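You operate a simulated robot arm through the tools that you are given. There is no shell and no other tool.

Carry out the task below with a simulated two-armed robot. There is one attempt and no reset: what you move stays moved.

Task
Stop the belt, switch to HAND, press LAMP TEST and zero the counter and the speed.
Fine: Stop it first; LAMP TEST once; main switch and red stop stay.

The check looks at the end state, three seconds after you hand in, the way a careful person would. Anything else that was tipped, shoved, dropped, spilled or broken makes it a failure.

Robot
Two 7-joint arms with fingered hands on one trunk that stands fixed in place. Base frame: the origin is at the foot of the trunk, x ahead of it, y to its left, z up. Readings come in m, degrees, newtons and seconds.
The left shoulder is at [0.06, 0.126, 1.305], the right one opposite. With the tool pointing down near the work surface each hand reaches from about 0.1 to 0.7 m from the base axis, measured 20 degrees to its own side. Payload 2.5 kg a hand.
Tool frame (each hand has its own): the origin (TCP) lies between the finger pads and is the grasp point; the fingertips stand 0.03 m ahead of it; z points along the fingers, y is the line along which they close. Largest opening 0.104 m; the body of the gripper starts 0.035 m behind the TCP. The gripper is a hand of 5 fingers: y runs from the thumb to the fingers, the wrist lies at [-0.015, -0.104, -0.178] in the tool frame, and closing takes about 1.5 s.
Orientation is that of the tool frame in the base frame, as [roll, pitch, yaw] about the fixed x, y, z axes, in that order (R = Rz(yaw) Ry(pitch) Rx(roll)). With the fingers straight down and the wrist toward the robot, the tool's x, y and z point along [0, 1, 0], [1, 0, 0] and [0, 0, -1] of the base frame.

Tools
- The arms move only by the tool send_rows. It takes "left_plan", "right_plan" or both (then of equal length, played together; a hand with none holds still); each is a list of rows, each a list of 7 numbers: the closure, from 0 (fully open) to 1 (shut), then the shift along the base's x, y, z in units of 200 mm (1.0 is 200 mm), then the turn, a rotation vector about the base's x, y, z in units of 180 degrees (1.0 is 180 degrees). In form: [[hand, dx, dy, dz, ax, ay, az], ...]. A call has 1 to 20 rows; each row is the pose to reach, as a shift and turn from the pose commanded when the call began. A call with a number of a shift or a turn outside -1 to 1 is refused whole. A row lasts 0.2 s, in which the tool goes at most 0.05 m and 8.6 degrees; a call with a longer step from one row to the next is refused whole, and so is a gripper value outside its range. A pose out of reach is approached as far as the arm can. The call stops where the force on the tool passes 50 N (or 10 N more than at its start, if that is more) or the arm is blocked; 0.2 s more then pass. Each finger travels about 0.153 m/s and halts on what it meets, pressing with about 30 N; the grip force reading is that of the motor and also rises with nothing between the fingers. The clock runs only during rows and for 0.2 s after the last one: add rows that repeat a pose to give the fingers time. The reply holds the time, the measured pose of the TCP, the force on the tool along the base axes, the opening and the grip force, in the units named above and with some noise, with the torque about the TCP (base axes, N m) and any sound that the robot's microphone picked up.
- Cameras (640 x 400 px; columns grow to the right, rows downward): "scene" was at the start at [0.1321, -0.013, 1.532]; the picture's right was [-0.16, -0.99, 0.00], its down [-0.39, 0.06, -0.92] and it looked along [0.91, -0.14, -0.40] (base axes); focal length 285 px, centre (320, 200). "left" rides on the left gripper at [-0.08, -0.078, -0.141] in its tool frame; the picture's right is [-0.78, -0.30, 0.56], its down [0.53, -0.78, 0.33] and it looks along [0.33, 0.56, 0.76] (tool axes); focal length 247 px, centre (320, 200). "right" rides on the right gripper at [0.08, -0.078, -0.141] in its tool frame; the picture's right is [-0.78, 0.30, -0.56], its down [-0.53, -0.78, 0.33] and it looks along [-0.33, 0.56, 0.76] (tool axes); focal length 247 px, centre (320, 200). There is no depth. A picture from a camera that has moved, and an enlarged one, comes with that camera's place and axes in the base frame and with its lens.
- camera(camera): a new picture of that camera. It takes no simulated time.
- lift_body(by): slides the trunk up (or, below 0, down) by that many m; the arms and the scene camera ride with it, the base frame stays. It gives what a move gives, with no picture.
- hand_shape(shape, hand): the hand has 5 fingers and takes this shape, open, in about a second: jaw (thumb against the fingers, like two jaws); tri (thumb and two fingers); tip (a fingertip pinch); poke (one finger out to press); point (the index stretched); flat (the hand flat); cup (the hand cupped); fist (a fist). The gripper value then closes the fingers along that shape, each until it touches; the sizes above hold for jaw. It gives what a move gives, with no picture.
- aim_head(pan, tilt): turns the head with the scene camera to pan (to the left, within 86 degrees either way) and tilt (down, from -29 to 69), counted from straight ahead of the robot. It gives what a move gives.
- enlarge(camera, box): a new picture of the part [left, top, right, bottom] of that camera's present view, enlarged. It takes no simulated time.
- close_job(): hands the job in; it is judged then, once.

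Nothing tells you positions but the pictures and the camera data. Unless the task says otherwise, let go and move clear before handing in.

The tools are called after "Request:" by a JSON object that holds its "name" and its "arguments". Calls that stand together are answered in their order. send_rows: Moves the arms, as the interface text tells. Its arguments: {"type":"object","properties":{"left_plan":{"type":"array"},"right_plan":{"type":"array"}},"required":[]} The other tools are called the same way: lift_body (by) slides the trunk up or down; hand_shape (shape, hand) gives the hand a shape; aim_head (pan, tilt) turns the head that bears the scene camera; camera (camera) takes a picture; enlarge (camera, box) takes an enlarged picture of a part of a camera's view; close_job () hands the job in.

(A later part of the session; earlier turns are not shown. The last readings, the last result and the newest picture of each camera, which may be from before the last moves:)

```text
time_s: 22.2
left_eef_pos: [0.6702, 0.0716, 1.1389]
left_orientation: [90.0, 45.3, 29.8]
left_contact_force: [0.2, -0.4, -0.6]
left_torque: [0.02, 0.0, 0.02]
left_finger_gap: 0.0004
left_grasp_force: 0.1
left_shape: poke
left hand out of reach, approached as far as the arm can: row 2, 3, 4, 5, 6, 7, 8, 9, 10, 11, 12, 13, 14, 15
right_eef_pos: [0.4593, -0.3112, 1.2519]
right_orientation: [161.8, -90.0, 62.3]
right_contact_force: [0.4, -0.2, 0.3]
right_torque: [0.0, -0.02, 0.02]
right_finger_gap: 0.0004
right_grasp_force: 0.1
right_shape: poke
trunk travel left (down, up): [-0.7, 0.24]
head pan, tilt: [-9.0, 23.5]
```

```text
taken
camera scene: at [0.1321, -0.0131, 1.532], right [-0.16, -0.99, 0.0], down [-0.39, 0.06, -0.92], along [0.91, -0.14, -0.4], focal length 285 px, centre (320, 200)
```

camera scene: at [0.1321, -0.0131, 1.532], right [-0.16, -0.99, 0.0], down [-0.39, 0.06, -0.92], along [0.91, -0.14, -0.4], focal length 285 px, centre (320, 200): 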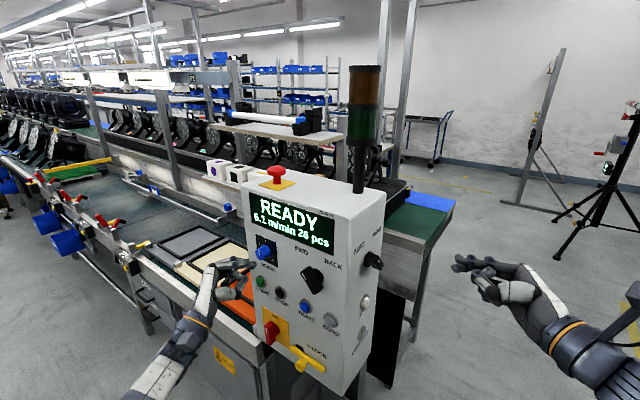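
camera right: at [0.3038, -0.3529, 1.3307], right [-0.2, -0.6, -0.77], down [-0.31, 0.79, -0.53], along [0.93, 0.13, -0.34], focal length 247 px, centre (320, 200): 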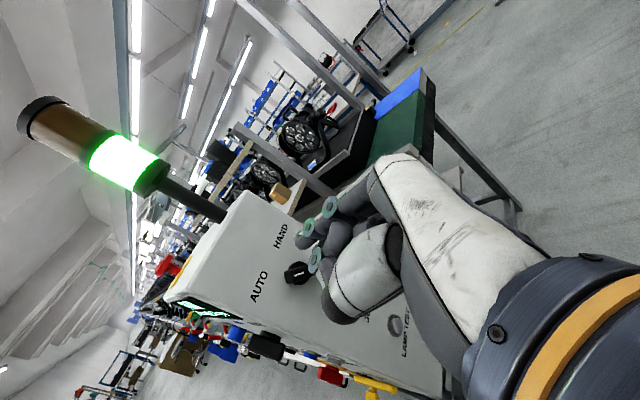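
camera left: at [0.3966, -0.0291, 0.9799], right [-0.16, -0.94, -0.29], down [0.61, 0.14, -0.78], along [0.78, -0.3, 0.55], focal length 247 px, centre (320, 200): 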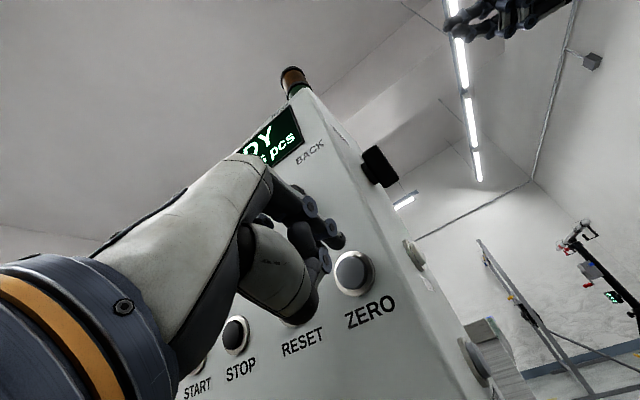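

The left arm is tangled near its limits in this posture, with the tip close to the knob, but the display still reads 6.1. I'll back away from the panel and roll back to the posture that worked for STOP, yawed a bit more to the right for ZERO.

Request:
{"name": "send_rows", "arguments": {"left_plan": [[0, -0.04, 0.04, 0, 0, 0, 0], [0, -0.08, 0.08, 0, 0, 0, 0], [0, -0.12, 0.1, 0, -0.0131, 0.0284, -0.0066], [0, -0.16, 0.11, 0, -0.0263, 0.0568, -0.0132], [0, -0.2, 0.12, 0, -0.0394, 0.0852, -0.0198], [0, -0.24, 0.13, 0, -0.0525, 0.1137, -0.0264], [0, -0.28, 0.135, 0, -0.0656, 0.1421, -0.0329], [0, -0.32, 0.14, 0, -0.0788, 0.1705, -0.0395], [0, -0.351, 0.142, 0, -0.0919, 0.1989, -0.0461], [0, -0.351, 0.142, 0, -0.105, 0.2273, -0.0527], [0, -0.351, 0.142, 0, -0.105, 0.2273, -0.0527]]}}

Request:
{"name": "camera", "arguments": {"camera": "scene"}}

Request:
{"name": "camera", "arguments": {"camera": "left"}}

```text
time_s: 24.6
left_eef_pos: [0.7026, 0.1288, 1.1109]
left_orientation: [102.1, 88.5, 33.9]
left_contact_force: [0.1, -0.4, 0.5]
left_torque: [0.0, 0.0, 0.0]
left_finger_gap: 0.0001
left_grasp_force: 0.1
left_shape: poke
left hand out of reach, approached as far as the arm can: row 1, 2, 3, 4, 5, 6, 7, 8, 9, 10, 11
right_eef_pos: [0.4576, -0.3106, 1.2541]
right_orientation: [141.3, -89.9, 82.8]
right_contact_force: [0.6, -0.1, -0.7]
right_torque: [-0.04, -0.03, -0.02]
right_finger_gap: 0.0
right_grasp_force: 0.1
right_shape: poke
trunk travel left (down, up): [-0.7, 0.24]
head pan, tilt: [-9.0, 23.5]
```

```text
taken
camera scene: at [0.1318, -0.0123, 1.5321], right [-0.16, -0.99, 0.0], down [-0.39, 0.06, -0.92], along [0.91, -0.14, -0.4], focal length 285 px, centre (320, 200)
```

scene: 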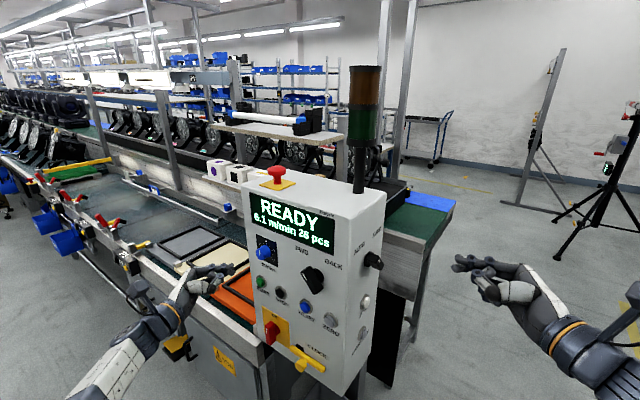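

```text
taken
camera left: at [0.5774, 0.2297, 1.1902], right [-0.08, -0.64, 0.77], down [-0.59, -0.59, -0.56], along [0.81, -0.49, -0.32], focal length 247 px, centre (320, 200)
```

left: 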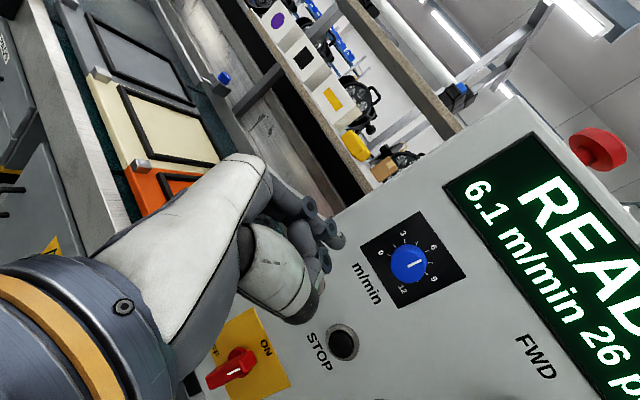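

The left hand drifted outward instead of coming back, still touching nothing. I'll tilt the head to see how the left arm and elbow are arranged.

Request:
{"name": "aim_head", "arguments": {"pan": 25, "tilt": 55}}

Request:
{"name": "camera", "arguments": {"camera": "scene"}}

```text
time_s: 25.6
left_eef_pos: [0.7049, 0.127, 1.1102]
left_orientation: [105.8, 88.5, 37.7]
left_contact_force: [0.1, 0.4, 0.0]
left_torque: [-0.01, 0.01, 0.01]
left_finger_gap: 0.0
left_grasp_force: 0.1
left_shape: poke
right_eef_pos: [0.4575, -0.3113, 1.2525]
right_orientation: [-143.3, -89.8, 7.3]
right_contact_force: [-0.5, 0.3, -0.1]
right_torque: [0.04, -0.01, -0.02]
right_finger_gap: 0.0002
right_grasp_force: 0.1
right_shape: poke
trunk travel left (down, up): [-0.7, 0.24]
head pan, tilt: [25.0, 55.0]
```

```text
taken
camera scene: at [0.1061, 0.0318, 1.4856], right [0.42, -0.91, 0.0], down [-0.74, -0.35, -0.57], along [0.52, 0.24, -0.82], focal length 285 px, centre (320, 200)
```

scene: 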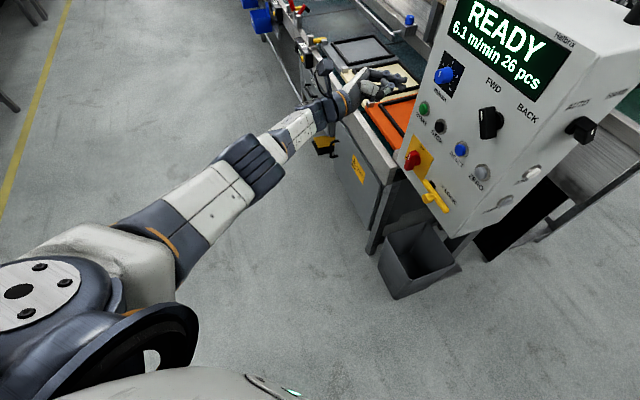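

The left arm is stretched almost straight, which explains the trouble. I'll pitch the hand back up while pulling it toward the robot, so the elbow bends again.

Request:
{"name": "send_rows", "arguments": {"left_plan": [[0, -0.0714, -0.0336, 0.0336, 0.0133, -0.0332, 0], [0, -0.1429, -0.0671, 0.0671, 0.0265, -0.0664, 0], [0, -0.2143, -0.1007, 0.1007, 0.0398, -0.0995, 0], [0, -0.2857, -0.1343, 0.1343, 0.053, -0.1327, 0], [0, -0.3571, -0.1679, 0.1679, 0.0663, -0.1659, 0], [0, -0.4286, -0.2014, 0.2014, 0.0795, -0.1991, 0], [0, -0.5, -0.235, 0.235, 0.0928, -0.2323, 0], [0, -0.5714, -0.2686, 0.2686, 0.106, -0.2654, 0], [0, -0.6429, -0.3021, 0.3021, 0.1193, -0.2986, 0], [0, -0.7143, -0.3357, 0.3357, 0.1325, -0.3318, 0], [0, -0.7857, -0.3693, 0.3693, 0.1458, -0.365, 0], [0, -0.8571, -0.4029, 0.4029, 0.159, -0.3981, 0], [0, -0.9286, -0.4364, 0.4364, 0.1723, -0.4313, 0], [0, -1.0, -0.47, 0.47, 0.1855, -0.4645, 0], [0, -1.0, -0.47, 0.47, 0.1855, -0.4645, 0]]}}

Request:
{"name": "camera", "arguments": {"camera": "scene"}}

```text
time_s: 28.8
left_eef_pos: [0.5055, 0.0315, 1.2053]
left_orientation: [92.0, 0.2, 21.8]
left_contact_force: [0.0, 0.4, -0.6]
left_torque: [0.02, -0.01, 0.01]
left_finger_gap: 0.0003
left_grasp_force: 0.0
left_shape: poke
right_eef_pos: [0.4598, -0.3113, 1.2524]
right_orientation: [-123.5, -89.9, -12.4]
right_contact_force: [0.6, 0.0, -0.5]
right_torque: [0.02, 0.0, 0.0]
right_finger_gap: 0.0001
right_grasp_force: 0.1
right_shape: poke
trunk travel left (down, up): [-0.7, 0.24]
head pan, tilt: [25.0, 55.0]
```

```text
taken
camera scene: at [0.1061, 0.0319, 1.4855], right [0.42, -0.91, 0.0], down [-0.74, -0.35, -0.57], along [0.52, 0.24, -0.82], focal length 285 px, centre (320, 200)
```

scene: 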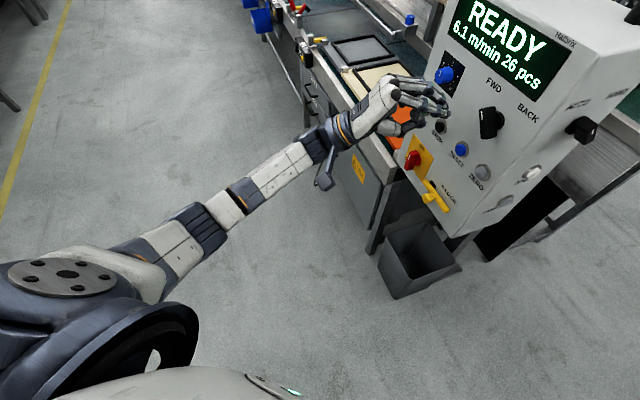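

The arm recovered and reached the commanded pose exactly. Now I lower the trunk by 0.2 m so ZERO is comfortably within reach, and aim the head back at the panel.

Request:
{"name": "lift_body", "arguments": {"by": -0.2}}

Request:
{"name": "aim_head", "arguments": {"pan": -5, "tilt": 20}}

Request:
{"name": "camera", "arguments": {"camera": "scene"}}

Request:
{"name": "camera", "arguments": {"camera": "right"}}

```text
time_s: 30.9
left_eef_pos: [0.5065, 0.0325, 1.0059]
left_orientation: [92.0, 0.3, 21.8]
left_contact_force: [-0.4, 0.1, -0.1]
left_torque: [-0.01, -0.01, -0.02]
left_finger_gap: 0.0002
left_grasp_force: 0.0
left_shape: poke
right_eef_pos: [0.4576, -0.31, 1.0529]
right_orientation: [-150.8, -89.9, 14.9]
right_contact_force: [0.6, -0.5, -0.7]
right_torque: [0.01, 0.0, 0.01]
right_finger_gap: 0.0
right_grasp_force: 0.0
right_shape: poke
trunk travel left (down, up): [-0.5, 0.44]
head pan, tilt: [25.0, 55.0]
```

```text
time_s: 31.9
left_eef_pos: [0.5068, 0.0324, 1.0062]
left_orientation: [92.0, 0.3, 21.9]
left_contact_force: [0.3, -0.2, 0.6]
left_torque: [0.04, 0.03, 0.02]
left_finger_gap: 0.0
left_grasp_force: 0.0
left_shape: poke
right_eef_pos: [0.458, -0.3115, 1.0524]
right_orientation: [-94.2, -89.8, -41.7]
right_contact_force: [0.4, 0.5, -0.5]
right_torque: [0.02, -0.01, 0.0]
right_finger_gap: 0.0
right_grasp_force: 0.0
right_shape: poke
trunk travel left (down, up): [-0.5, 0.44]
head pan, tilt: [-5.0, 20.0]
```

```text
taken
camera scene: at [0.1335, -0.0067, 1.3375], right [-0.09, -1.0, 0.0], down [-0.34, 0.03, -0.94], along [0.94, -0.08, -0.34], focal length 285 px, centre (320, 200)
```

scene: 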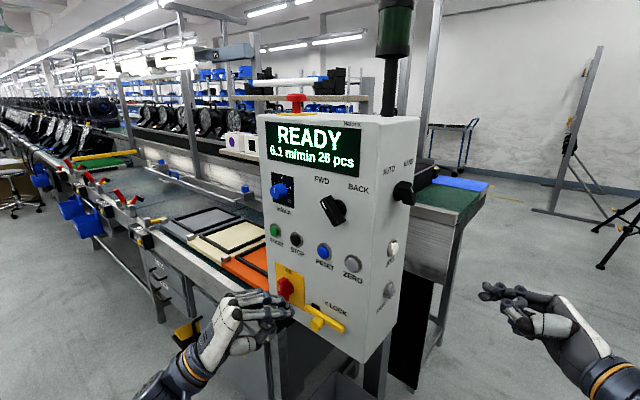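

```text
taken
camera right: at [0.3034, -0.3533, 1.1323], right [-0.2, -0.6, -0.78], down [-0.3, 0.79, -0.53], along [0.93, 0.13, -0.34], focal length 247 px, centre (320, 200)
```

right: 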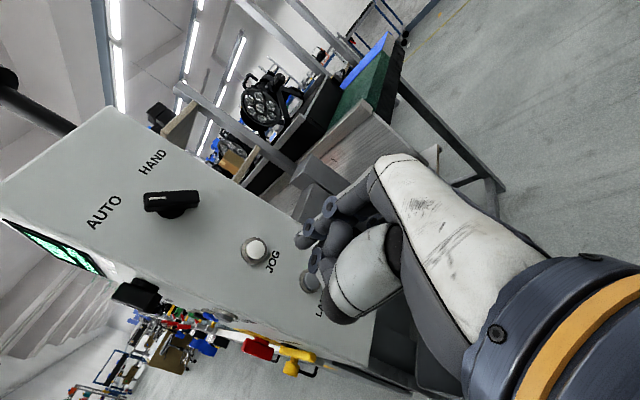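

The trunk is lowered and both hands are clear. The left hand goes to stand 5 cm in front of ZERO, square to the panel.

Request:
{"name": "send_rows", "arguments": {"left_plan": [[0, 0.0275, -0.0717, 0.0275, 0, 0, 0.0213], [0, 0.055, -0.1433, 0.055, 0, 0, 0.0427], [0, 0.0825, -0.215, 0.0825, 0, 0, 0.064], [0, 0.11, -0.2867, 0.11, 0, 0, 0.0853], [0, 0.1375, -0.3583, 0.1375, 0, 0, 0.1067], [0, 0.165, -0.43, 0.165, 0, 0, 0.128], [0, 0.165, -0.43, 0.165, 0, 0, 0.128]]}}

Request:
{"name": "camera", "arguments": {"camera": "left"}}

Request:
{"name": "camera", "arguments": {"camera": "scene"}}

```text
time_s: 33.5
left_eef_pos: [0.5397, -0.0539, 1.0405]
left_orientation: [92.0, 0.3, 44.9]
left_contact_force: [-0.4, -1.1, -0.1]
left_torque: [0.0, -0.01, 0.0]
left_finger_gap: 0.0
left_grasp_force: 0.0
left_shape: poke
right_eef_pos: [0.4584, -0.3103, 1.0535]
right_orientation: [-69.7, -90.0, -66.2]
right_contact_force: [-0.1, 0.5, 0.1]
right_torque: [0.04, 0.01, 0.02]
right_finger_gap: 0.0
right_grasp_force: 0.2
right_shape: poke
trunk travel left (down, up): [-0.5, 0.44]
head pan, tilt: [-5.0, 20.0]
```

```text
taken
camera left: at [0.3799, -0.0076, 0.9683], right [-0.16, -0.94, -0.31], down [0.59, 0.16, -0.79], along [0.79, -0.31, 0.53], focal length 247 px, centre (320, 200)
```

left: 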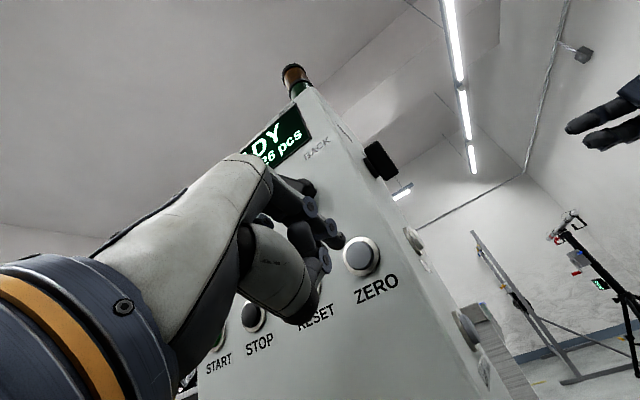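

```text
taken
camera scene: at [0.1335, -0.0068, 1.3376], right [-0.09, -1.0, 0.0], down [-0.34, 0.03, -0.94], along [0.94, -0.08, -0.34], focal length 285 px, centre (320, 200)
```

scene: 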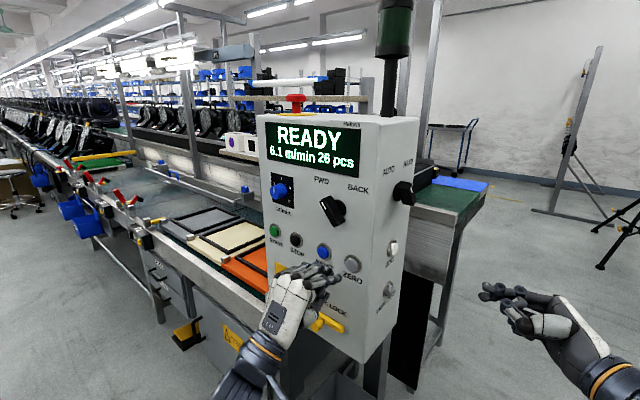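

ZERO is lined up in front of the fingertip. Pressing it now in small steps.

Request:
{"name": "send_rows", "arguments": {"left_plan": [[0, 0.05, -0.04, 0, 0, 0, 0], [0, 0.095, -0.08, 0, 0, 0, 0], [0, 0.13, -0.115, 0, 0, 0, 0], [0, 0.157, -0.142, 0, 0, 0, 0], [0, 0.175, -0.16, 0, 0, 0, 0], [0, 0.187, -0.167, 0, 0, 0, 0]]}}

Request:
{"name": "camera", "arguments": {"camera": "left"}}

Request:
{"name": "camera", "arguments": {"camera": "scene"}}

```text
time_s: 34.9
left_eef_pos: [0.574, -0.0851, 1.0435]
left_orientation: [91.4, 0.2, 44.6]
left_contact_force: [-23.8, 12.7, 2.7]
left_torque: [0.0, 0.03, -0.3]
left_finger_gap: 0.0
left_grasp_force: 0.1
left_shape: poke
right_eef_pos: [0.4564, -0.3095, 1.0554]
right_orientation: [100.0, -89.8, 124.1]
right_contact_force: [-0.1, 0.4, 0.9]
right_torque: [0.03, 0.03, 0.01]
right_finger_gap: 0.0
right_grasp_force: 0.0
right_shape: poke
trunk travel left (down, up): [-0.5, 0.44]
head pan, tilt: [-5.0, 20.0]
heard: click
```

```text
taken
camera left: at [0.4159, -0.0391, 0.9704], right [-0.17, -0.94, -0.31], down [0.6, 0.15, -0.79], along [0.78, -0.32, 0.54], focal length 247 px, centre (320, 200)
```

left: 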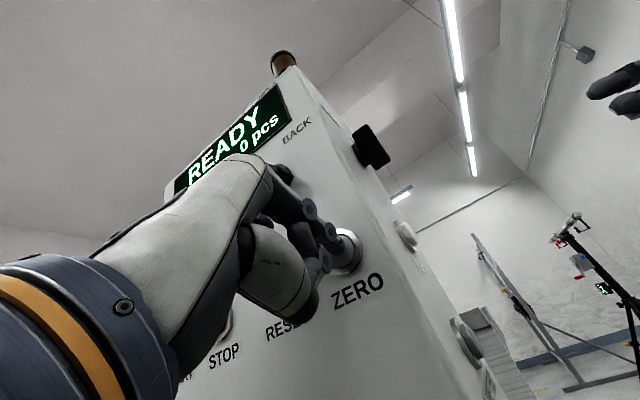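

```text
taken
camera scene: at [0.1303, -0.0049, 1.3381], right [-0.09, -1.0, 0.0], down [-0.34, 0.03, -0.94], along [0.94, -0.08, -0.34], focal length 285 px, centre (320, 200)
```

scene: 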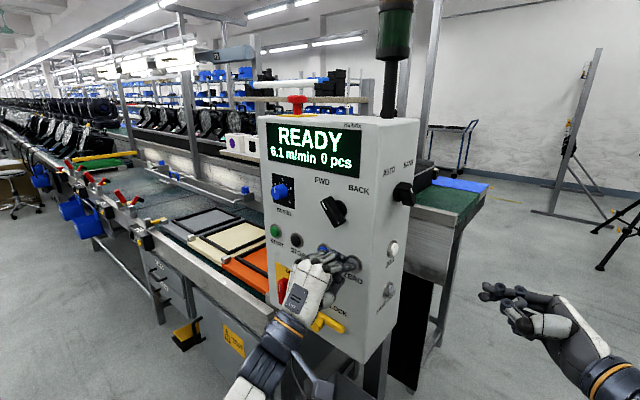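

The counter now reads 0 pcs. I'll retract the left hand and zoom the right camera in on the side controls.

Request:
{"name": "send_rows", "arguments": {"left_plan": [[0, -0.06, 0.06, 0, 0, 0, 0], [0, -0.12, 0.12, 0, 0, 0, 0], [0, -0.18, 0.18, 0, 0, 0, 0], [0, -0.24, 0.26, 0, 0, 0, 0], [0, -0.28, 0.36, 0, 0, 0, 0], [0, -0.32, 0.46, 0, 0, 0, 0], [0, -0.36, 0.56, 0, 0, 0, 0], [0, -0.385, 0.62, 0, 0, 0, 0]]}}

Request:
{"name": "enlarge", "arguments": {"camera": "right", "box": [60, 130, 220, 250]}}

Request:
{"name": "enlarge", "arguments": {"camera": "right", "box": [220, 200, 380, 320]}}

Request:
{"name": "camera", "arguments": {"camera": "scene"}}

```text
time_s: 36.7
left_eef_pos: [0.5005, 0.0361, 1.0397]
left_orientation: [91.9, 0.3, 44.9]
left_contact_force: [-0.2, -0.1, -0.1]
left_torque: [-0.02, 0.01, 0.02]
left_finger_gap: 0.0
left_grasp_force: 0.0
left_shape: poke
right_eef_pos: [0.4578, -0.3114, 1.0522]
right_orientation: [-123.1, -89.9, -12.8]
right_contact_force: [-0.5, -0.4, 0.0]
right_torque: [0.0, -0.01, -0.02]
right_finger_gap: 0.0
right_grasp_force: 0.0
right_shape: poke
trunk travel left (down, up): [-0.5, 0.44]
head pan, tilt: [-5.0, 20.0]
```

```text
3.33 times, centred on (140, 190) of right
camera zoom: at [0.3034, -0.3533, 1.1323], right [-0.2, -0.6, -0.78], down [-0.3, 0.79, -0.53], along [0.93, 0.13, -0.34], focal length 823 px, centre (920, 233)
```

zoom: 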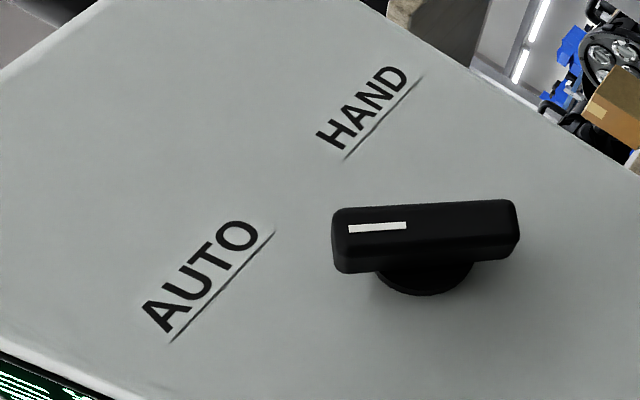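

```text
3.33 times, centred on (300, 260) of right
camera zoom: at [0.3034, -0.3533, 1.1323], right [-0.2, -0.6, -0.78], down [-0.3, 0.79, -0.53], along [0.93, 0.13, -0.34], focal length 823 px, centre (387, 0)
```

zoom: 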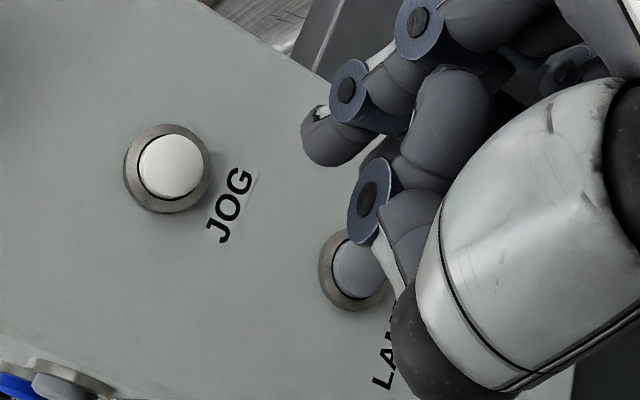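

```text
taken
camera scene: at [0.1334, -0.0067, 1.3376], right [-0.09, -1.0, 0.0], down [-0.34, 0.03, -0.94], along [0.94, -0.08, -0.34], focal length 285 px, centre (320, 200)
```

scene: 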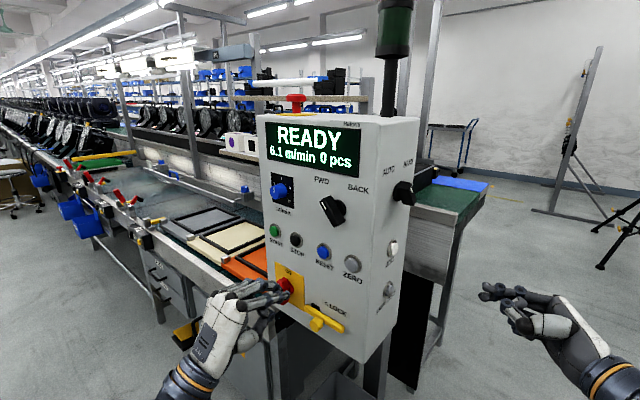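

Retracted, and the side view is clear: the AUTO/HAND bar points upper left, and LAMP TEST is the lower grey button at about (0.623, -0.197, 0.949). I'll bring the right fingertip to 5 cm in front of LAMP TEST.

Request:
{"name": "send_rows", "arguments": {"right_plan": [[0, 0.07, 0.035, -0.07, 0, 0, 0], [0, 0.145, 0.075, -0.145, 0, 0, 0], [0, 0.225, 0.12, -0.225, 0, 0, 0], [0, 0.305, 0.16, -0.305, 0, 0, 0], [0, 0.385, 0.205, -0.39, 0, 0, 0], [0, 0.465, 0.245, -0.47, 0, 0, 0], [0, 0.54, 0.285, -0.547, 0, 0, 0], [0, 0.54, 0.285, -0.547, 0, 0, 0]]}}

Request:
{"name": "camera", "arguments": {"camera": "right"}}

Request:
{"name": "enlarge", "arguments": {"camera": "right", "box": [240, 180, 400, 300]}}

Request:
{"name": "camera", "arguments": {"camera": "scene"}}

```text
time_s: 38.5
left_eef_pos: [0.5012, 0.0367, 1.0394]
left_orientation: [91.9, 0.3, 44.8]
left_contact_force: [-0.1, -0.2, 0.0]
left_torque: [0.0, 0.04, 0.02]
left_finger_gap: 0.0
left_grasp_force: 0.1
left_shape: poke
right_eef_pos: [0.455, -0.3224, 1.0398]
right_orientation: [-173.0, -89.8, 37.1]
right_contact_force: [0.6, -0.7, 0.2]
right_torque: [0.01, 0.0, -0.03]
right_finger_gap: 0.0
right_grasp_force: 0.1
right_shape: poke
right hand out of reach, approached as far as the arm can: row 1, 2, 3, 4, 5, 6, 7, 8
trunk travel left (down, up): [-0.5, 0.44]
head pan, tilt: [-5.0, 20.0]
```

```text
taken
camera right: at [0.3012, -0.3638, 1.1186], right [-0.2, -0.6, -0.78], down [-0.3, 0.79, -0.53], along [0.93, 0.13, -0.34], focal length 247 px, centre (320, 200)
```

right: 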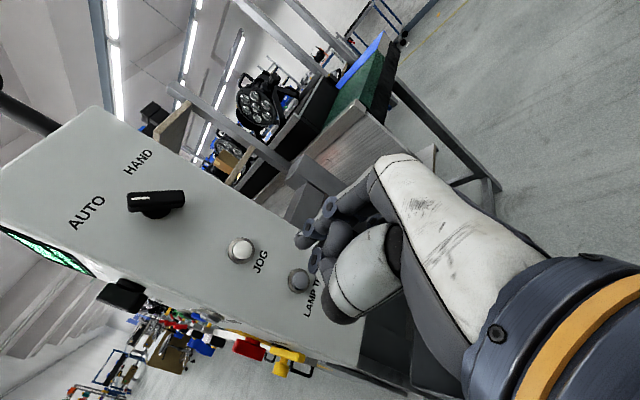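

```text
3.33 times, centred on (320, 240) of right
camera zoom: at [0.3012, -0.3638, 1.1186], right [-0.2, -0.6, -0.78], down [-0.3, 0.79, -0.53], along [0.93, 0.13, -0.34], focal length 823 px, centre (320, 67)
```

zoom: 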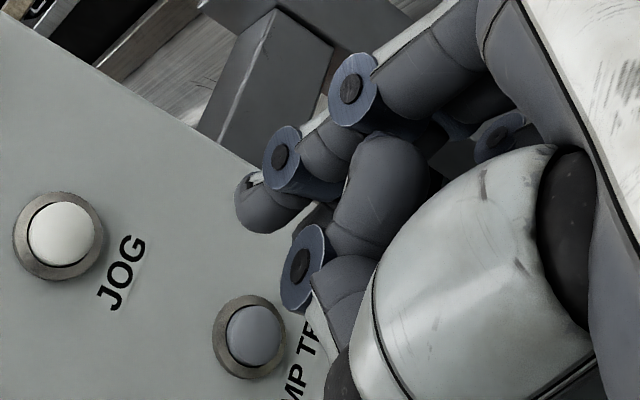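

```text
taken
camera scene: at [0.1335, -0.0067, 1.3376], right [-0.09, -1.0, 0.0], down [-0.34, 0.03, -0.94], along [0.94, -0.08, -0.34], focal length 285 px, centre (320, 200)
```

scene: 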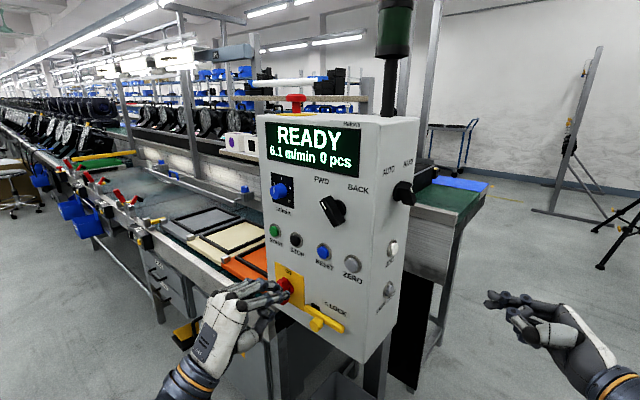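

The right arm is stuck at a limit in this posture, and LAMP TEST is untouched. I'll look at the right arm before choosing a way out.

Request:
{"name": "aim_head", "arguments": {"pan": -45, "tilt": 50}}

Request:
{"name": "camera", "arguments": {"camera": "scene"}}

```text
time_s: 39.6
left_eef_pos: [0.5009, 0.0356, 1.0399]
left_orientation: [91.9, 0.3, 44.8]
left_contact_force: [0.5, 0.5, -0.1]
left_torque: [0.04, -0.03, 0.01]
left_finger_gap: 0.0002
left_grasp_force: 0.1
left_shape: poke
right_eef_pos: [0.4556, -0.3215, 1.0386]
right_orientation: [-156.2, -89.8, 20.2]
right_contact_force: [-0.1, 0.3, -0.1]
right_torque: [0.01, 0.03, -0.01]
right_finger_gap: 0.0
right_grasp_force: 0.1
right_shape: poke
trunk travel left (down, up): [-0.5, 0.44]
head pan, tilt: [-45.0, 50.0]
```

```text
taken
camera scene: at [0.0952, -0.053, 1.2921], right [-0.71, -0.71, 0.0], down [-0.54, 0.54, -0.64], along [0.46, -0.45, -0.77], focal length 285 px, centre (320, 200)
```

scene: 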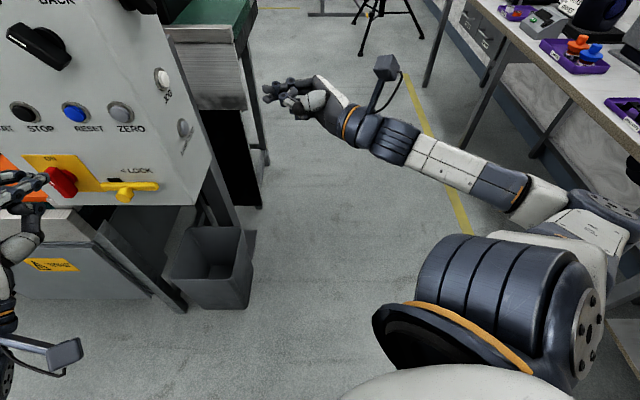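

The right elbow has swung far out to the side. I'll pitch the right hand up part way while moving it forward, which should let the elbow drop into a natural position.

Request:
{"name": "send_rows", "arguments": {"right_plan": [[0, 0.03, 0.02, -0.03, -0.018, -0.0174, 0], [0, 0.06, 0.04, -0.06, -0.036, -0.0347, 0], [0, 0.1, 0.06, -0.1, -0.054, -0.0521, 0], [0, 0.15, 0.09, -0.14, -0.072, -0.0694, 0], [0, 0.2, 0.12, -0.18, -0.09, -0.0868, 0], [0, 0.25, 0.15, -0.22, -0.108, -0.1041, 0], [0, 0.31, 0.19, -0.27, -0.126, -0.1215, 0], [0, 0.37, 0.23, -0.32, -0.144, -0.1388, 0], [0, 0.43, 0.27, -0.37, -0.162, -0.1562, 0], [0, 0.49, 0.305, -0.43, -0.18, -0.1735, 0], [0, 0.55, 0.34, -0.48, -0.18, -0.1735, 0], [0, 0.55, 0.34, -0.48, -0.18, -0.1735, 0]]}}

Request:
{"name": "camera", "arguments": {"camera": "scene"}}

Request:
{"name": "camera", "arguments": {"camera": "right"}}

```text
time_s: 42.4
left_eef_pos: [0.4998, 0.0355, 1.0417]
left_orientation: [91.9, 0.1, 44.7]
left_contact_force: [-0.9, -0.2, 1.2]
left_torque: [0.06, 0.05, 0.05]
left_finger_gap: 0.0002
left_grasp_force: 0.0
left_shape: poke
right_eef_pos: [0.5817, -0.2817, 1.1307]
right_orientation: [73.7, -29.0, 140.9]
right_contact_force: [-1.3, -0.5, 0.9]
right_torque: [0.01, 0.05, -0.05]
right_finger_gap: 0.0
right_grasp_force: 0.1
right_shape: poke
right hand out of reach, approached as far as the arm can: row 1, 2, 3, 4, 5, 6, 7, 8, 9, 10
trunk travel left (down, up): [-0.5, 0.44]
head pan, tilt: [-45.0, 50.0]
stopped in row 12 (right hand): the arm was blocked; the commanded pose is now the measured one
```

```text
taken
camera scene: at [0.0929, -0.0536, 1.2922], right [-0.71, -0.71, 0.0], down [-0.54, 0.54, -0.64], along [0.46, -0.45, -0.77], focal length 285 px, centre (320, 200)
```

scene: 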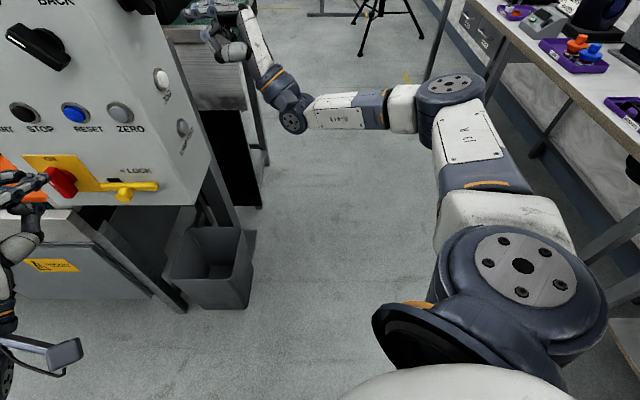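

```text
taken
camera right: at [0.4129, -0.2907, 1.0686], right [0.19, -0.95, -0.27], down [0.46, 0.32, -0.83], along [0.87, 0.03, 0.49], focal length 247 px, centre (320, 200)
```

right: 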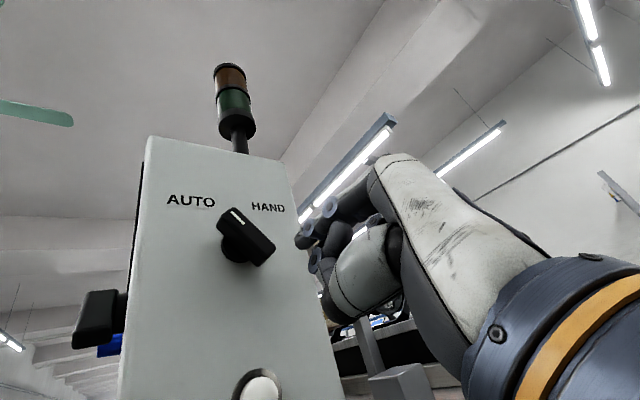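

Nothing was touched, but the right wrist is at its limit with the elbow out sideways. I'll move the right hand away from the box into free space on the right, unrolling it, so I can re-bend the elbow downward as I did for the left arm.

Request:
{"name": "send_rows", "arguments": {"right_plan": [[0, -0.03, -0.1, 0, 0, 0, 0], [0, -0.06, -0.2, -0.05, 0, 0, 0], [0, -0.08, -0.3, -0.1, 0.0229, 0.025, -0.0033], [0, -0.1, -0.4, -0.2, 0.0457, 0.05, -0.0066], [0, -0.11, -0.5, -0.3, 0.0686, 0.075, -0.01], [0, -0.12, -0.6, -0.4, 0.0914, 0.1, -0.0133], [0, -0.13, -0.7, -0.5, 0.1143, 0.1251, -0.0166], [0, -0.14, -0.8, -0.6, 0.1372, 0.1501, -0.0199], [0, -0.15, -0.9, -0.7, 0.16, 0.1751, -0.0232], [0, -0.155, -1.0, -0.8, 0.1829, 0.2001, -0.0266], [0, -0.155, -1.0, -0.9, 0.2057, 0.2251, -0.0299], [0, -0.155, -1.0, -0.95, 0.2286, 0.2501, -0.0332], [0, -0.155, -1.0, -0.95, 0.2286, 0.2501, -0.0332]]}}

Request:
{"name": "camera", "arguments": {"camera": "scene"}}

```text
time_s: 45.2
left_eef_pos: [0.5011, 0.0353, 1.0401]
left_orientation: [91.9, 0.3, 44.9]
left_contact_force: [0.3, 0.7, 0.3]
left_torque: [-0.01, 0.02, 0.02]
left_finger_gap: 0.0
left_grasp_force: 0.0
left_shape: poke
right_eef_pos: [0.5535, -0.4786, 0.9379]
right_orientation: [-96.5, -89.6, -55.4]
right_contact_force: [-0.6, -0.7, 0.8]
right_torque: [-0.02, 0.01, 0.0]
right_finger_gap: 0.0002
right_grasp_force: 0.2
right_shape: poke
trunk travel left (down, up): [-0.5, 0.44]
head pan, tilt: [-45.0, 50.0]
```

```text
taken
camera scene: at [0.0951, -0.053, 1.292], right [-0.71, -0.71, 0.0], down [-0.54, 0.54, -0.64], along [0.45, -0.45, -0.77], focal length 285 px, centre (320, 200)
```

scene: 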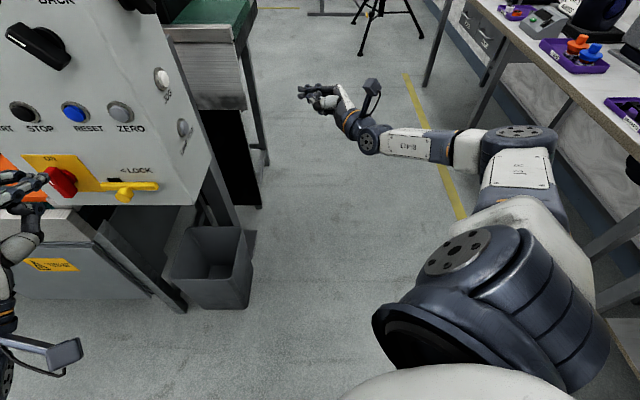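

The right hand reached that pose exactly. Now I extend slightly, then pitch the hand up while pulling in, to bring the elbow down.

Request:
{"name": "send_rows", "arguments": {"right_plan": [[0, 0.075, -0.0917, -0.05, 0, 0, 0], [0, 0.15, -0.1833, -0.1, 0, 0, 0], [0, 0.225, -0.275, -0.15, 0, 0, 0], [0, 0.162, -0.1884, -0.1064, -0.0401, -0.0213, 0], [0, 0.0991, -0.1017, -0.0627, -0.0803, -0.0426, 0], [0, 0.0361, -0.0151, -0.0191, -0.1204, -0.064, 0], [0, -0.0268, 0.0715, 0.0245, -0.1605, -0.0853, 0], [0, -0.0898, 0.1582, 0.0682, -0.2007, -0.1066, 0], [0, -0.1527, 0.2448, 0.1118, -0.2408, -0.1279, 0], [0, -0.2157, 0.3315, 0.1555, -0.281, -0.1492, 0], [0, -0.2786, 0.4181, 0.1991, -0.3211, -0.1705, 0], [0, -0.3416, 0.5047, 0.2427, -0.3612, -0.1919, 0], [0, -0.4045, 0.5914, 0.2864, -0.4014, -0.2132, 0], [0, -0.4675, 0.678, 0.33, -0.4415, -0.2345, 0], [0, -0.4675, 0.678, 0.33, -0.4415, -0.2345, 0]]}}

Request:
{"name": "camera", "arguments": {"camera": "scene"}}

```text
time_s: 48.4
left_eef_pos: [0.5017, 0.0361, 1.0406]
left_orientation: [92.0, 0.3, 44.8]
left_contact_force: [0.1, -0.7, -0.3]
left_torque: [-0.01, -0.03, 0.02]
left_finger_gap: 0.0
left_grasp_force: 0.1
left_shape: poke
right_eef_pos: [0.458, -0.3427, 1.0045]
right_orientation: [90.3, -0.3, 118.0]
right_contact_force: [-0.1, -0.5, 0.3]
right_torque: [0.01, -0.04, 0.02]
right_finger_gap: 0.0
right_grasp_force: 0.1
right_shape: poke
trunk travel left (down, up): [-0.5, 0.44]
head pan, tilt: [-45.0, 50.0]
```

```text
taken
camera scene: at [0.0951, -0.053, 1.292], right [-0.71, -0.71, 0.0], down [-0.54, 0.54, -0.64], along [0.45, -0.45, -0.77], focal length 285 px, centre (320, 200)
```

scene: 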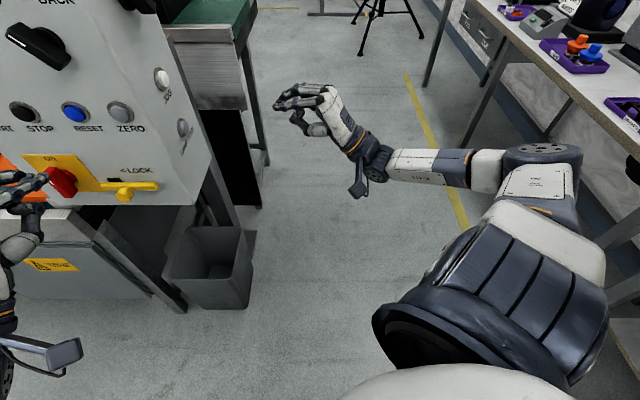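

The right hand recovered into a clean pitched-up pose. Next I roll it 45° and bring it in front of LAMP TEST, 5 cm off the face.

Request:
{"name": "send_rows", "arguments": {"right_plan": [[0, 0.0694, 0.0536, -0.0372, 0.0252, 0.0187, 0.0112], [0, 0.1388, 0.1071, -0.0744, 0.0504, 0.0373, 0.0224], [0, 0.2081, 0.1607, -0.1116, 0.0756, 0.056, 0.0336], [0, 0.2775, 0.2143, -0.1488, 0.1009, 0.0746, 0.0448], [0, 0.3469, 0.2678, -0.1859, 0.1261, 0.0933, 0.056], [0, 0.4163, 0.3214, -0.2231, 0.1513, 0.1119, 0.0672], [0, 0.4856, 0.3749, -0.2603, 0.1765, 0.1306, 0.0784], [0, 0.555, 0.4285, -0.2975, 0.2017, 0.1492, 0.0896], [0, 0.555, 0.4285, -0.2975, 0.2017, 0.1492, 0.0896]]}}

Request:
{"name": "camera", "arguments": {"camera": "right"}}

Request:
{"name": "camera", "arguments": {"camera": "scene"}}

```text
time_s: 50.4
left_eef_pos: [0.5012, 0.0354, 1.04]
left_orientation: [92.0, 0.3, 44.8]
left_contact_force: [-1.3, 0.7, 0.3]
left_torque: [0.01, 0.01, 0.03]
left_finger_gap: 0.0
left_grasp_force: 0.0
left_shape: poke
right_eef_pos: [0.5702, -0.2577, 0.9437]
right_orientation: [90.2, -45.4, 135.1]
right_contact_force: [-0.9, -0.1, -0.1]
right_torque: [0.02, 0.03, -0.01]
right_finger_gap: 0.0
right_grasp_force: 0.0
right_shape: poke
trunk travel left (down, up): [-0.5, 0.44]
head pan, tilt: [-45.0, 50.0]
```

```text
taken
camera right: at [0.3922, -0.2791, 0.9465], right [0.14, -0.93, -0.34], down [0.11, 0.36, -0.93], along [0.98, 0.1, 0.15], focal length 247 px, centre (320, 200)
```

right: 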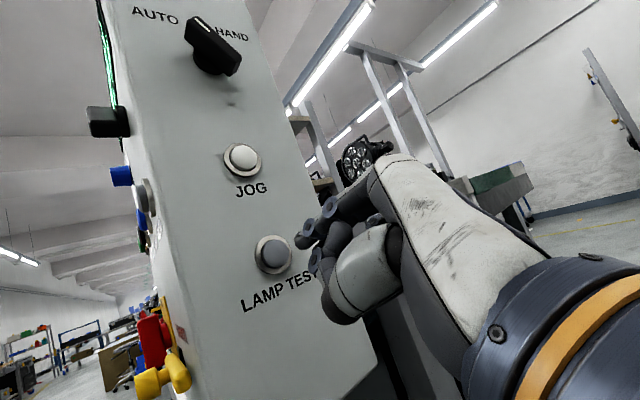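

```text
taken
camera scene: at [0.0952, -0.053, 1.292], right [-0.71, -0.71, 0.0], down [-0.54, 0.54, -0.64], along [0.45, -0.45, -0.77], focal length 285 px, centre (320, 200)
```

scene: 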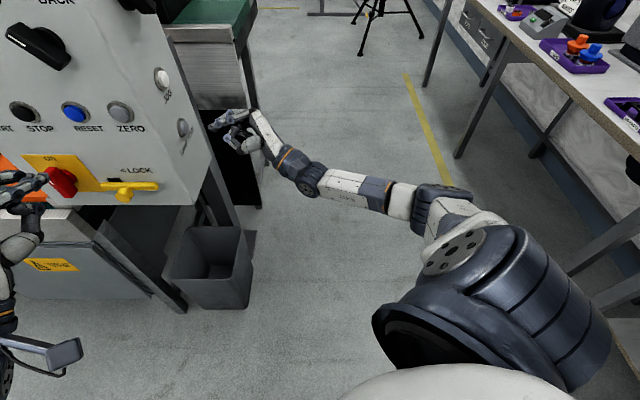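

The right fingertip is well placed 5 cm in front of LAMP TEST at (0.622, -0.196, 0.949). I'll turn the head back to watch the display and press once.

Request:
{"name": "aim_head", "arguments": {"pan": -10, "tilt": 10}}

Request:
{"name": "send_rows", "arguments": {"right_plan": [[0, 0.04, 0.055, 0.01, 0, 0, 0], [0, 0.085, 0.1, 0.01, 0, 0, 0], [0, 0.12, 0.135, 0.01, 0, 0, 0], [0, 0.147, 0.162, 0.01, 0, 0, 0], [0, 0.16, 0.175, 0.01, 0, 0, 0], [0, 0.168, 0.183, 0.01, 0, 0, 0]]}}

Request:
{"name": "camera", "arguments": {"camera": "scene"}}

Request:
{"name": "camera", "arguments": {"camera": "right"}}

```text
time_s: 51.5
left_eef_pos: [0.5005, 0.0362, 1.0409]
left_orientation: [92.0, 0.3, 44.7]
left_contact_force: [-0.3, 0.4, 0.3]
left_torque: [-0.02, 0.0, 0.0]
left_finger_gap: 0.0
left_grasp_force: 0.0
left_shape: poke
right_eef_pos: [0.571, -0.2582, 0.9456]
right_orientation: [90.2, -45.5, 135.2]
right_contact_force: [0.2, 0.1, 0.5]
right_torque: [0.02, 0.01, 0.0]
right_finger_gap: 0.0002
right_grasp_force: 0.1
right_shape: poke
trunk travel left (down, up): [-0.5, 0.44]
head pan, tilt: [-10.0, 10.0]
```

```text
time_s: 52.9
left_eef_pos: [0.5004, 0.0359, 1.0411]
left_orientation: [91.9, 0.2, 44.9]
left_contact_force: [0.2, 0.5, 0.9]
left_torque: [0.0, 0.0, 0.0]
left_finger_gap: 0.0001
left_grasp_force: 0.1
left_shape: poke
right_eef_pos: [0.6032, -0.2236, 0.9474]
right_orientation: [89.9, -45.3, 135.2]
right_contact_force: [-10.5, -9.2, 2.1]
right_torque: [0.14, -0.1, 0.07]
right_finger_gap: 0.0
right_grasp_force: 0.2
right_shape: poke
trunk travel left (down, up): [-0.5, 0.44]
head pan, tilt: [-10.0, 10.0]
heard: click
```

```text
taken
camera scene: at [0.1307, -0.0157, 1.3541], right [-0.17, -0.98, 0.0], down [-0.17, 0.03, -0.98], along [0.97, -0.17, -0.17], focal length 285 px, centre (320, 200)
```

scene: 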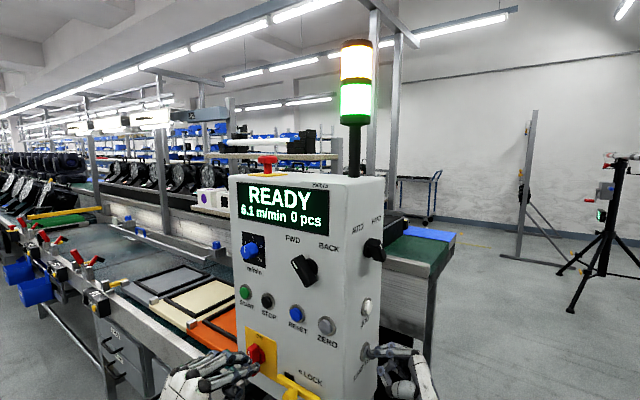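

```text
taken
camera right: at [0.4254, -0.2449, 0.9484], right [0.14, -0.93, -0.34], down [0.11, 0.36, -0.93], along [0.98, 0.09, 0.15], focal length 247 px, centre (320, 200)
```

right: 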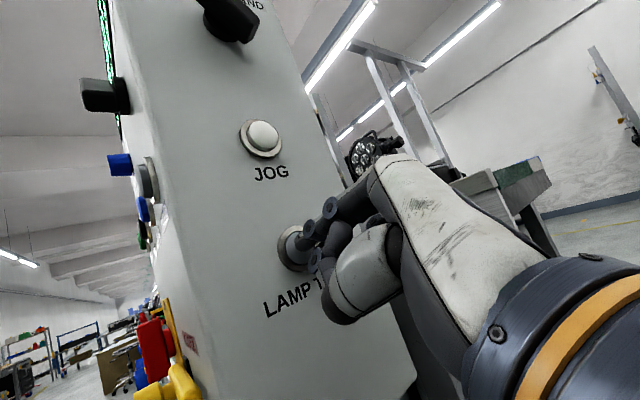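

LAMP TEST clicked and both tower lamps lit. I'll retract straight back 10 cm.

Request:
{"name": "send_rows", "arguments": {"right_plan": [[0, -0.05, -0.05, 0, 0, 0, 0], [0, -0.11, -0.11, 0, 0, 0, 0], [0, -0.17, -0.17, 0, 0, 0, 0], [0, -0.23, -0.23, 0, 0, 0, 0], [0, -0.29, -0.29, 0, 0, 0, 0], [0, -0.3535, -0.3535, 0, 0, 0, 0], [0, -0.3535, -0.3535, 0, 0, 0, 0]]}}

Request:
{"name": "camera", "arguments": {"camera": "scene"}}

Request:
{"name": "enlarge", "arguments": {"camera": "right", "box": [120, 0, 280, 100]}}

```text
time_s: 54.5
left_eef_pos: [0.5015, 0.0368, 1.0415]
left_orientation: [92.1, 0.3, 44.8]
left_contact_force: [0.6, -0.8, 1.5]
left_torque: [0.0, 0.02, 0.04]
left_finger_gap: 0.0
left_grasp_force: 0.0
left_shape: poke
right_eef_pos: [0.5322, -0.2914, 0.9475]
right_orientation: [90.2, -45.3, 135.1]
right_contact_force: [0.8, -0.7, 0.5]
right_torque: [0.01, -0.01, -0.03]
right_finger_gap: 0.0001
right_grasp_force: 0.0
right_shape: poke
trunk travel left (down, up): [-0.5, 0.44]
head pan, tilt: [-10.0, 10.0]
```

```text
taken
camera scene: at [0.1322, -0.0148, 1.3539], right [-0.17, -0.98, 0.0], down [-0.17, 0.03, -0.98], along [0.97, -0.17, -0.17], focal length 285 px, centre (320, 200)
```

scene: 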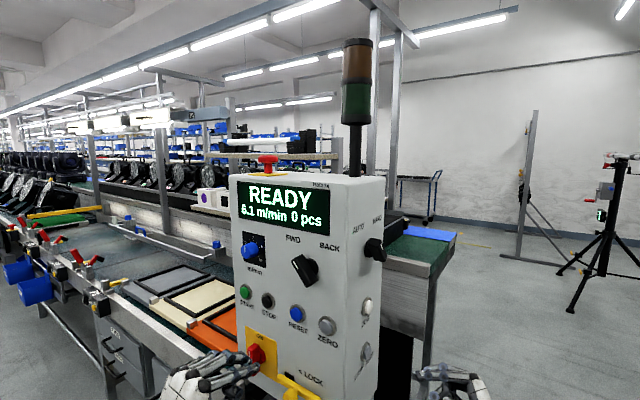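

```text
4.00 times, centred on (200, 50) of right
camera zoom: at [0.355, -0.3125, 0.9486], right [0.14, -0.93, -0.34], down [0.11, 0.36, -0.93], along [0.98, 0.1, 0.15], focal length 988 px, centre (800, 800)
```

zoom: 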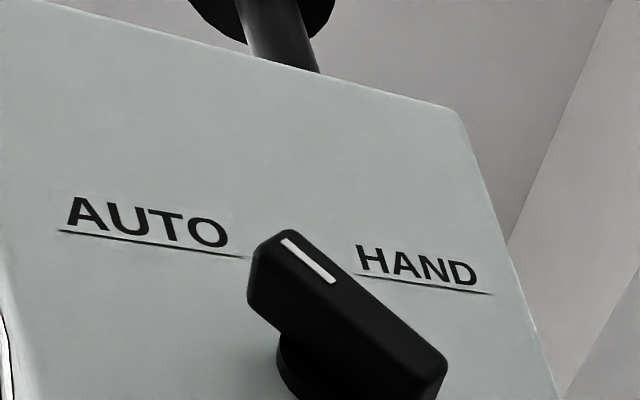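

The lamps went out and the display is unchanged. Now I open the right hand to jaw and raise the trunk 0.22 m, which carries the same arm posture up to the AUTO/HAND switch.

Request:
{"name": "hand_shape", "arguments": {"hand": "right", "shape": "jaw"}}

Request:
{"name": "lift_body", "arguments": {"by": 0.22}}

Request:
{"name": "camera", "arguments": {"camera": "right"}}

Request:
{"name": "enlarge", "arguments": {"camera": "right", "box": [200, 160, 360, 280]}}

Request:
{"name": "camera", "arguments": {"camera": "scene"}}

```text
time_s: 55.4
left_eef_pos: [0.5003, 0.0357, 1.0396]
left_orientation: [91.9, 0.3, 45.0]
left_contact_force: [-0.3, -0.2, 0.5]
left_torque: [-0.01, -0.01, -0.01]
left_finger_gap: 0.0
left_grasp_force: 0.0
left_shape: poke
right_eef_pos: [0.5336, -0.2907, 0.9482]
right_orientation: [90.1, -45.3, 135.2]
right_contact_force: [-0.2, 0.1, -0.8]
right_torque: [-0.02, 0.02, -0.03]
right_finger_gap: 0.1039
right_grasp_force: 0.1
right_shape: jaw
trunk travel left (down, up): [-0.5, 0.44]
head pan, tilt: [-10.0, 10.0]
```

```text
time_s: 57.7
left_eef_pos: [0.4999, 0.0361, 1.2598]
left_orientation: [92.0, 0.3, 44.9]
left_contact_force: [0.5, 0.1, 0.2]
left_torque: [0.02, -0.02, 0.01]
left_finger_gap: 0.0001
left_grasp_force: 0.1
left_shape: poke
right_eef_pos: [0.5333, -0.2905, 1.1671]
right_orientation: [90.2, -45.4, 135.2]
right_contact_force: [-0.2, -0.2, -0.6]
right_torque: [-0.04, 0.0, 0.03]
right_finger_gap: 0.104
right_grasp_force: 0.1
right_shape: jaw
trunk travel left (down, up): [-0.72, 0.22]
head pan, tilt: [-10.0, 10.0]
```

```text
taken
camera right: at [0.3553, -0.3124, 1.1685], right [0.14, -0.93, -0.34], down [0.11, 0.36, -0.93], along [0.98, 0.1, 0.15], focal length 247 px, centre (320, 200)
```

right: 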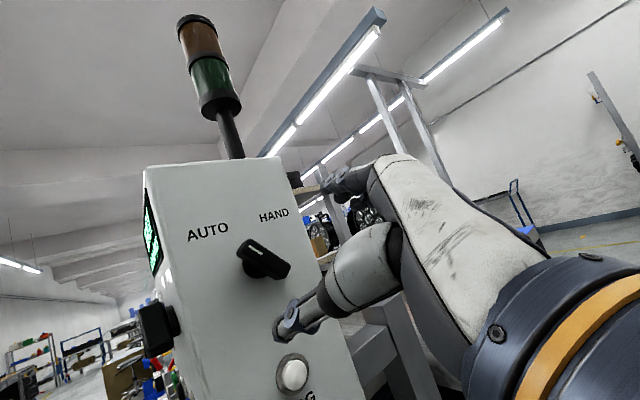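

```text
3.33 times, centred on (280, 220) of right
camera zoom: at [0.3553, -0.3124, 1.1685], right [0.14, -0.93, -0.34], down [0.11, 0.36, -0.93], along [0.98, 0.1, 0.15], focal length 823 px, centre (453, 133)
```

zoom: 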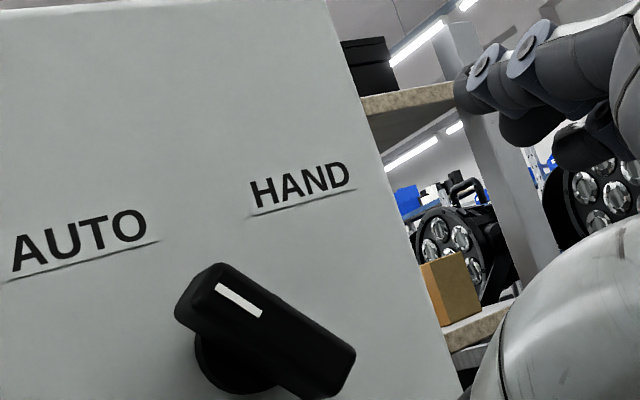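

```text
taken
camera scene: at [0.1323, -0.0148, 1.5739], right [-0.17, -0.98, 0.0], down [-0.17, 0.03, -0.98], along [0.97, -0.17, -0.17], focal length 285 px, centre (320, 200)
```

scene: 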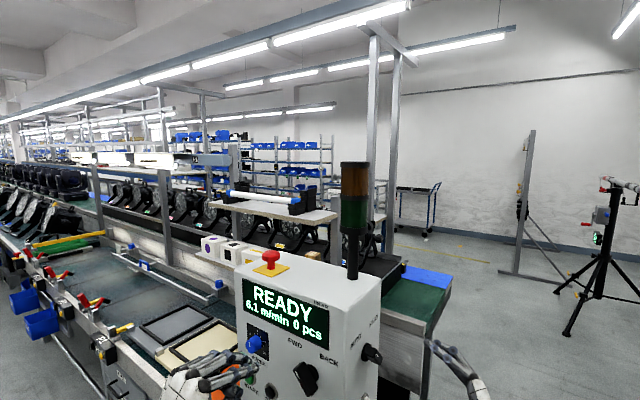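

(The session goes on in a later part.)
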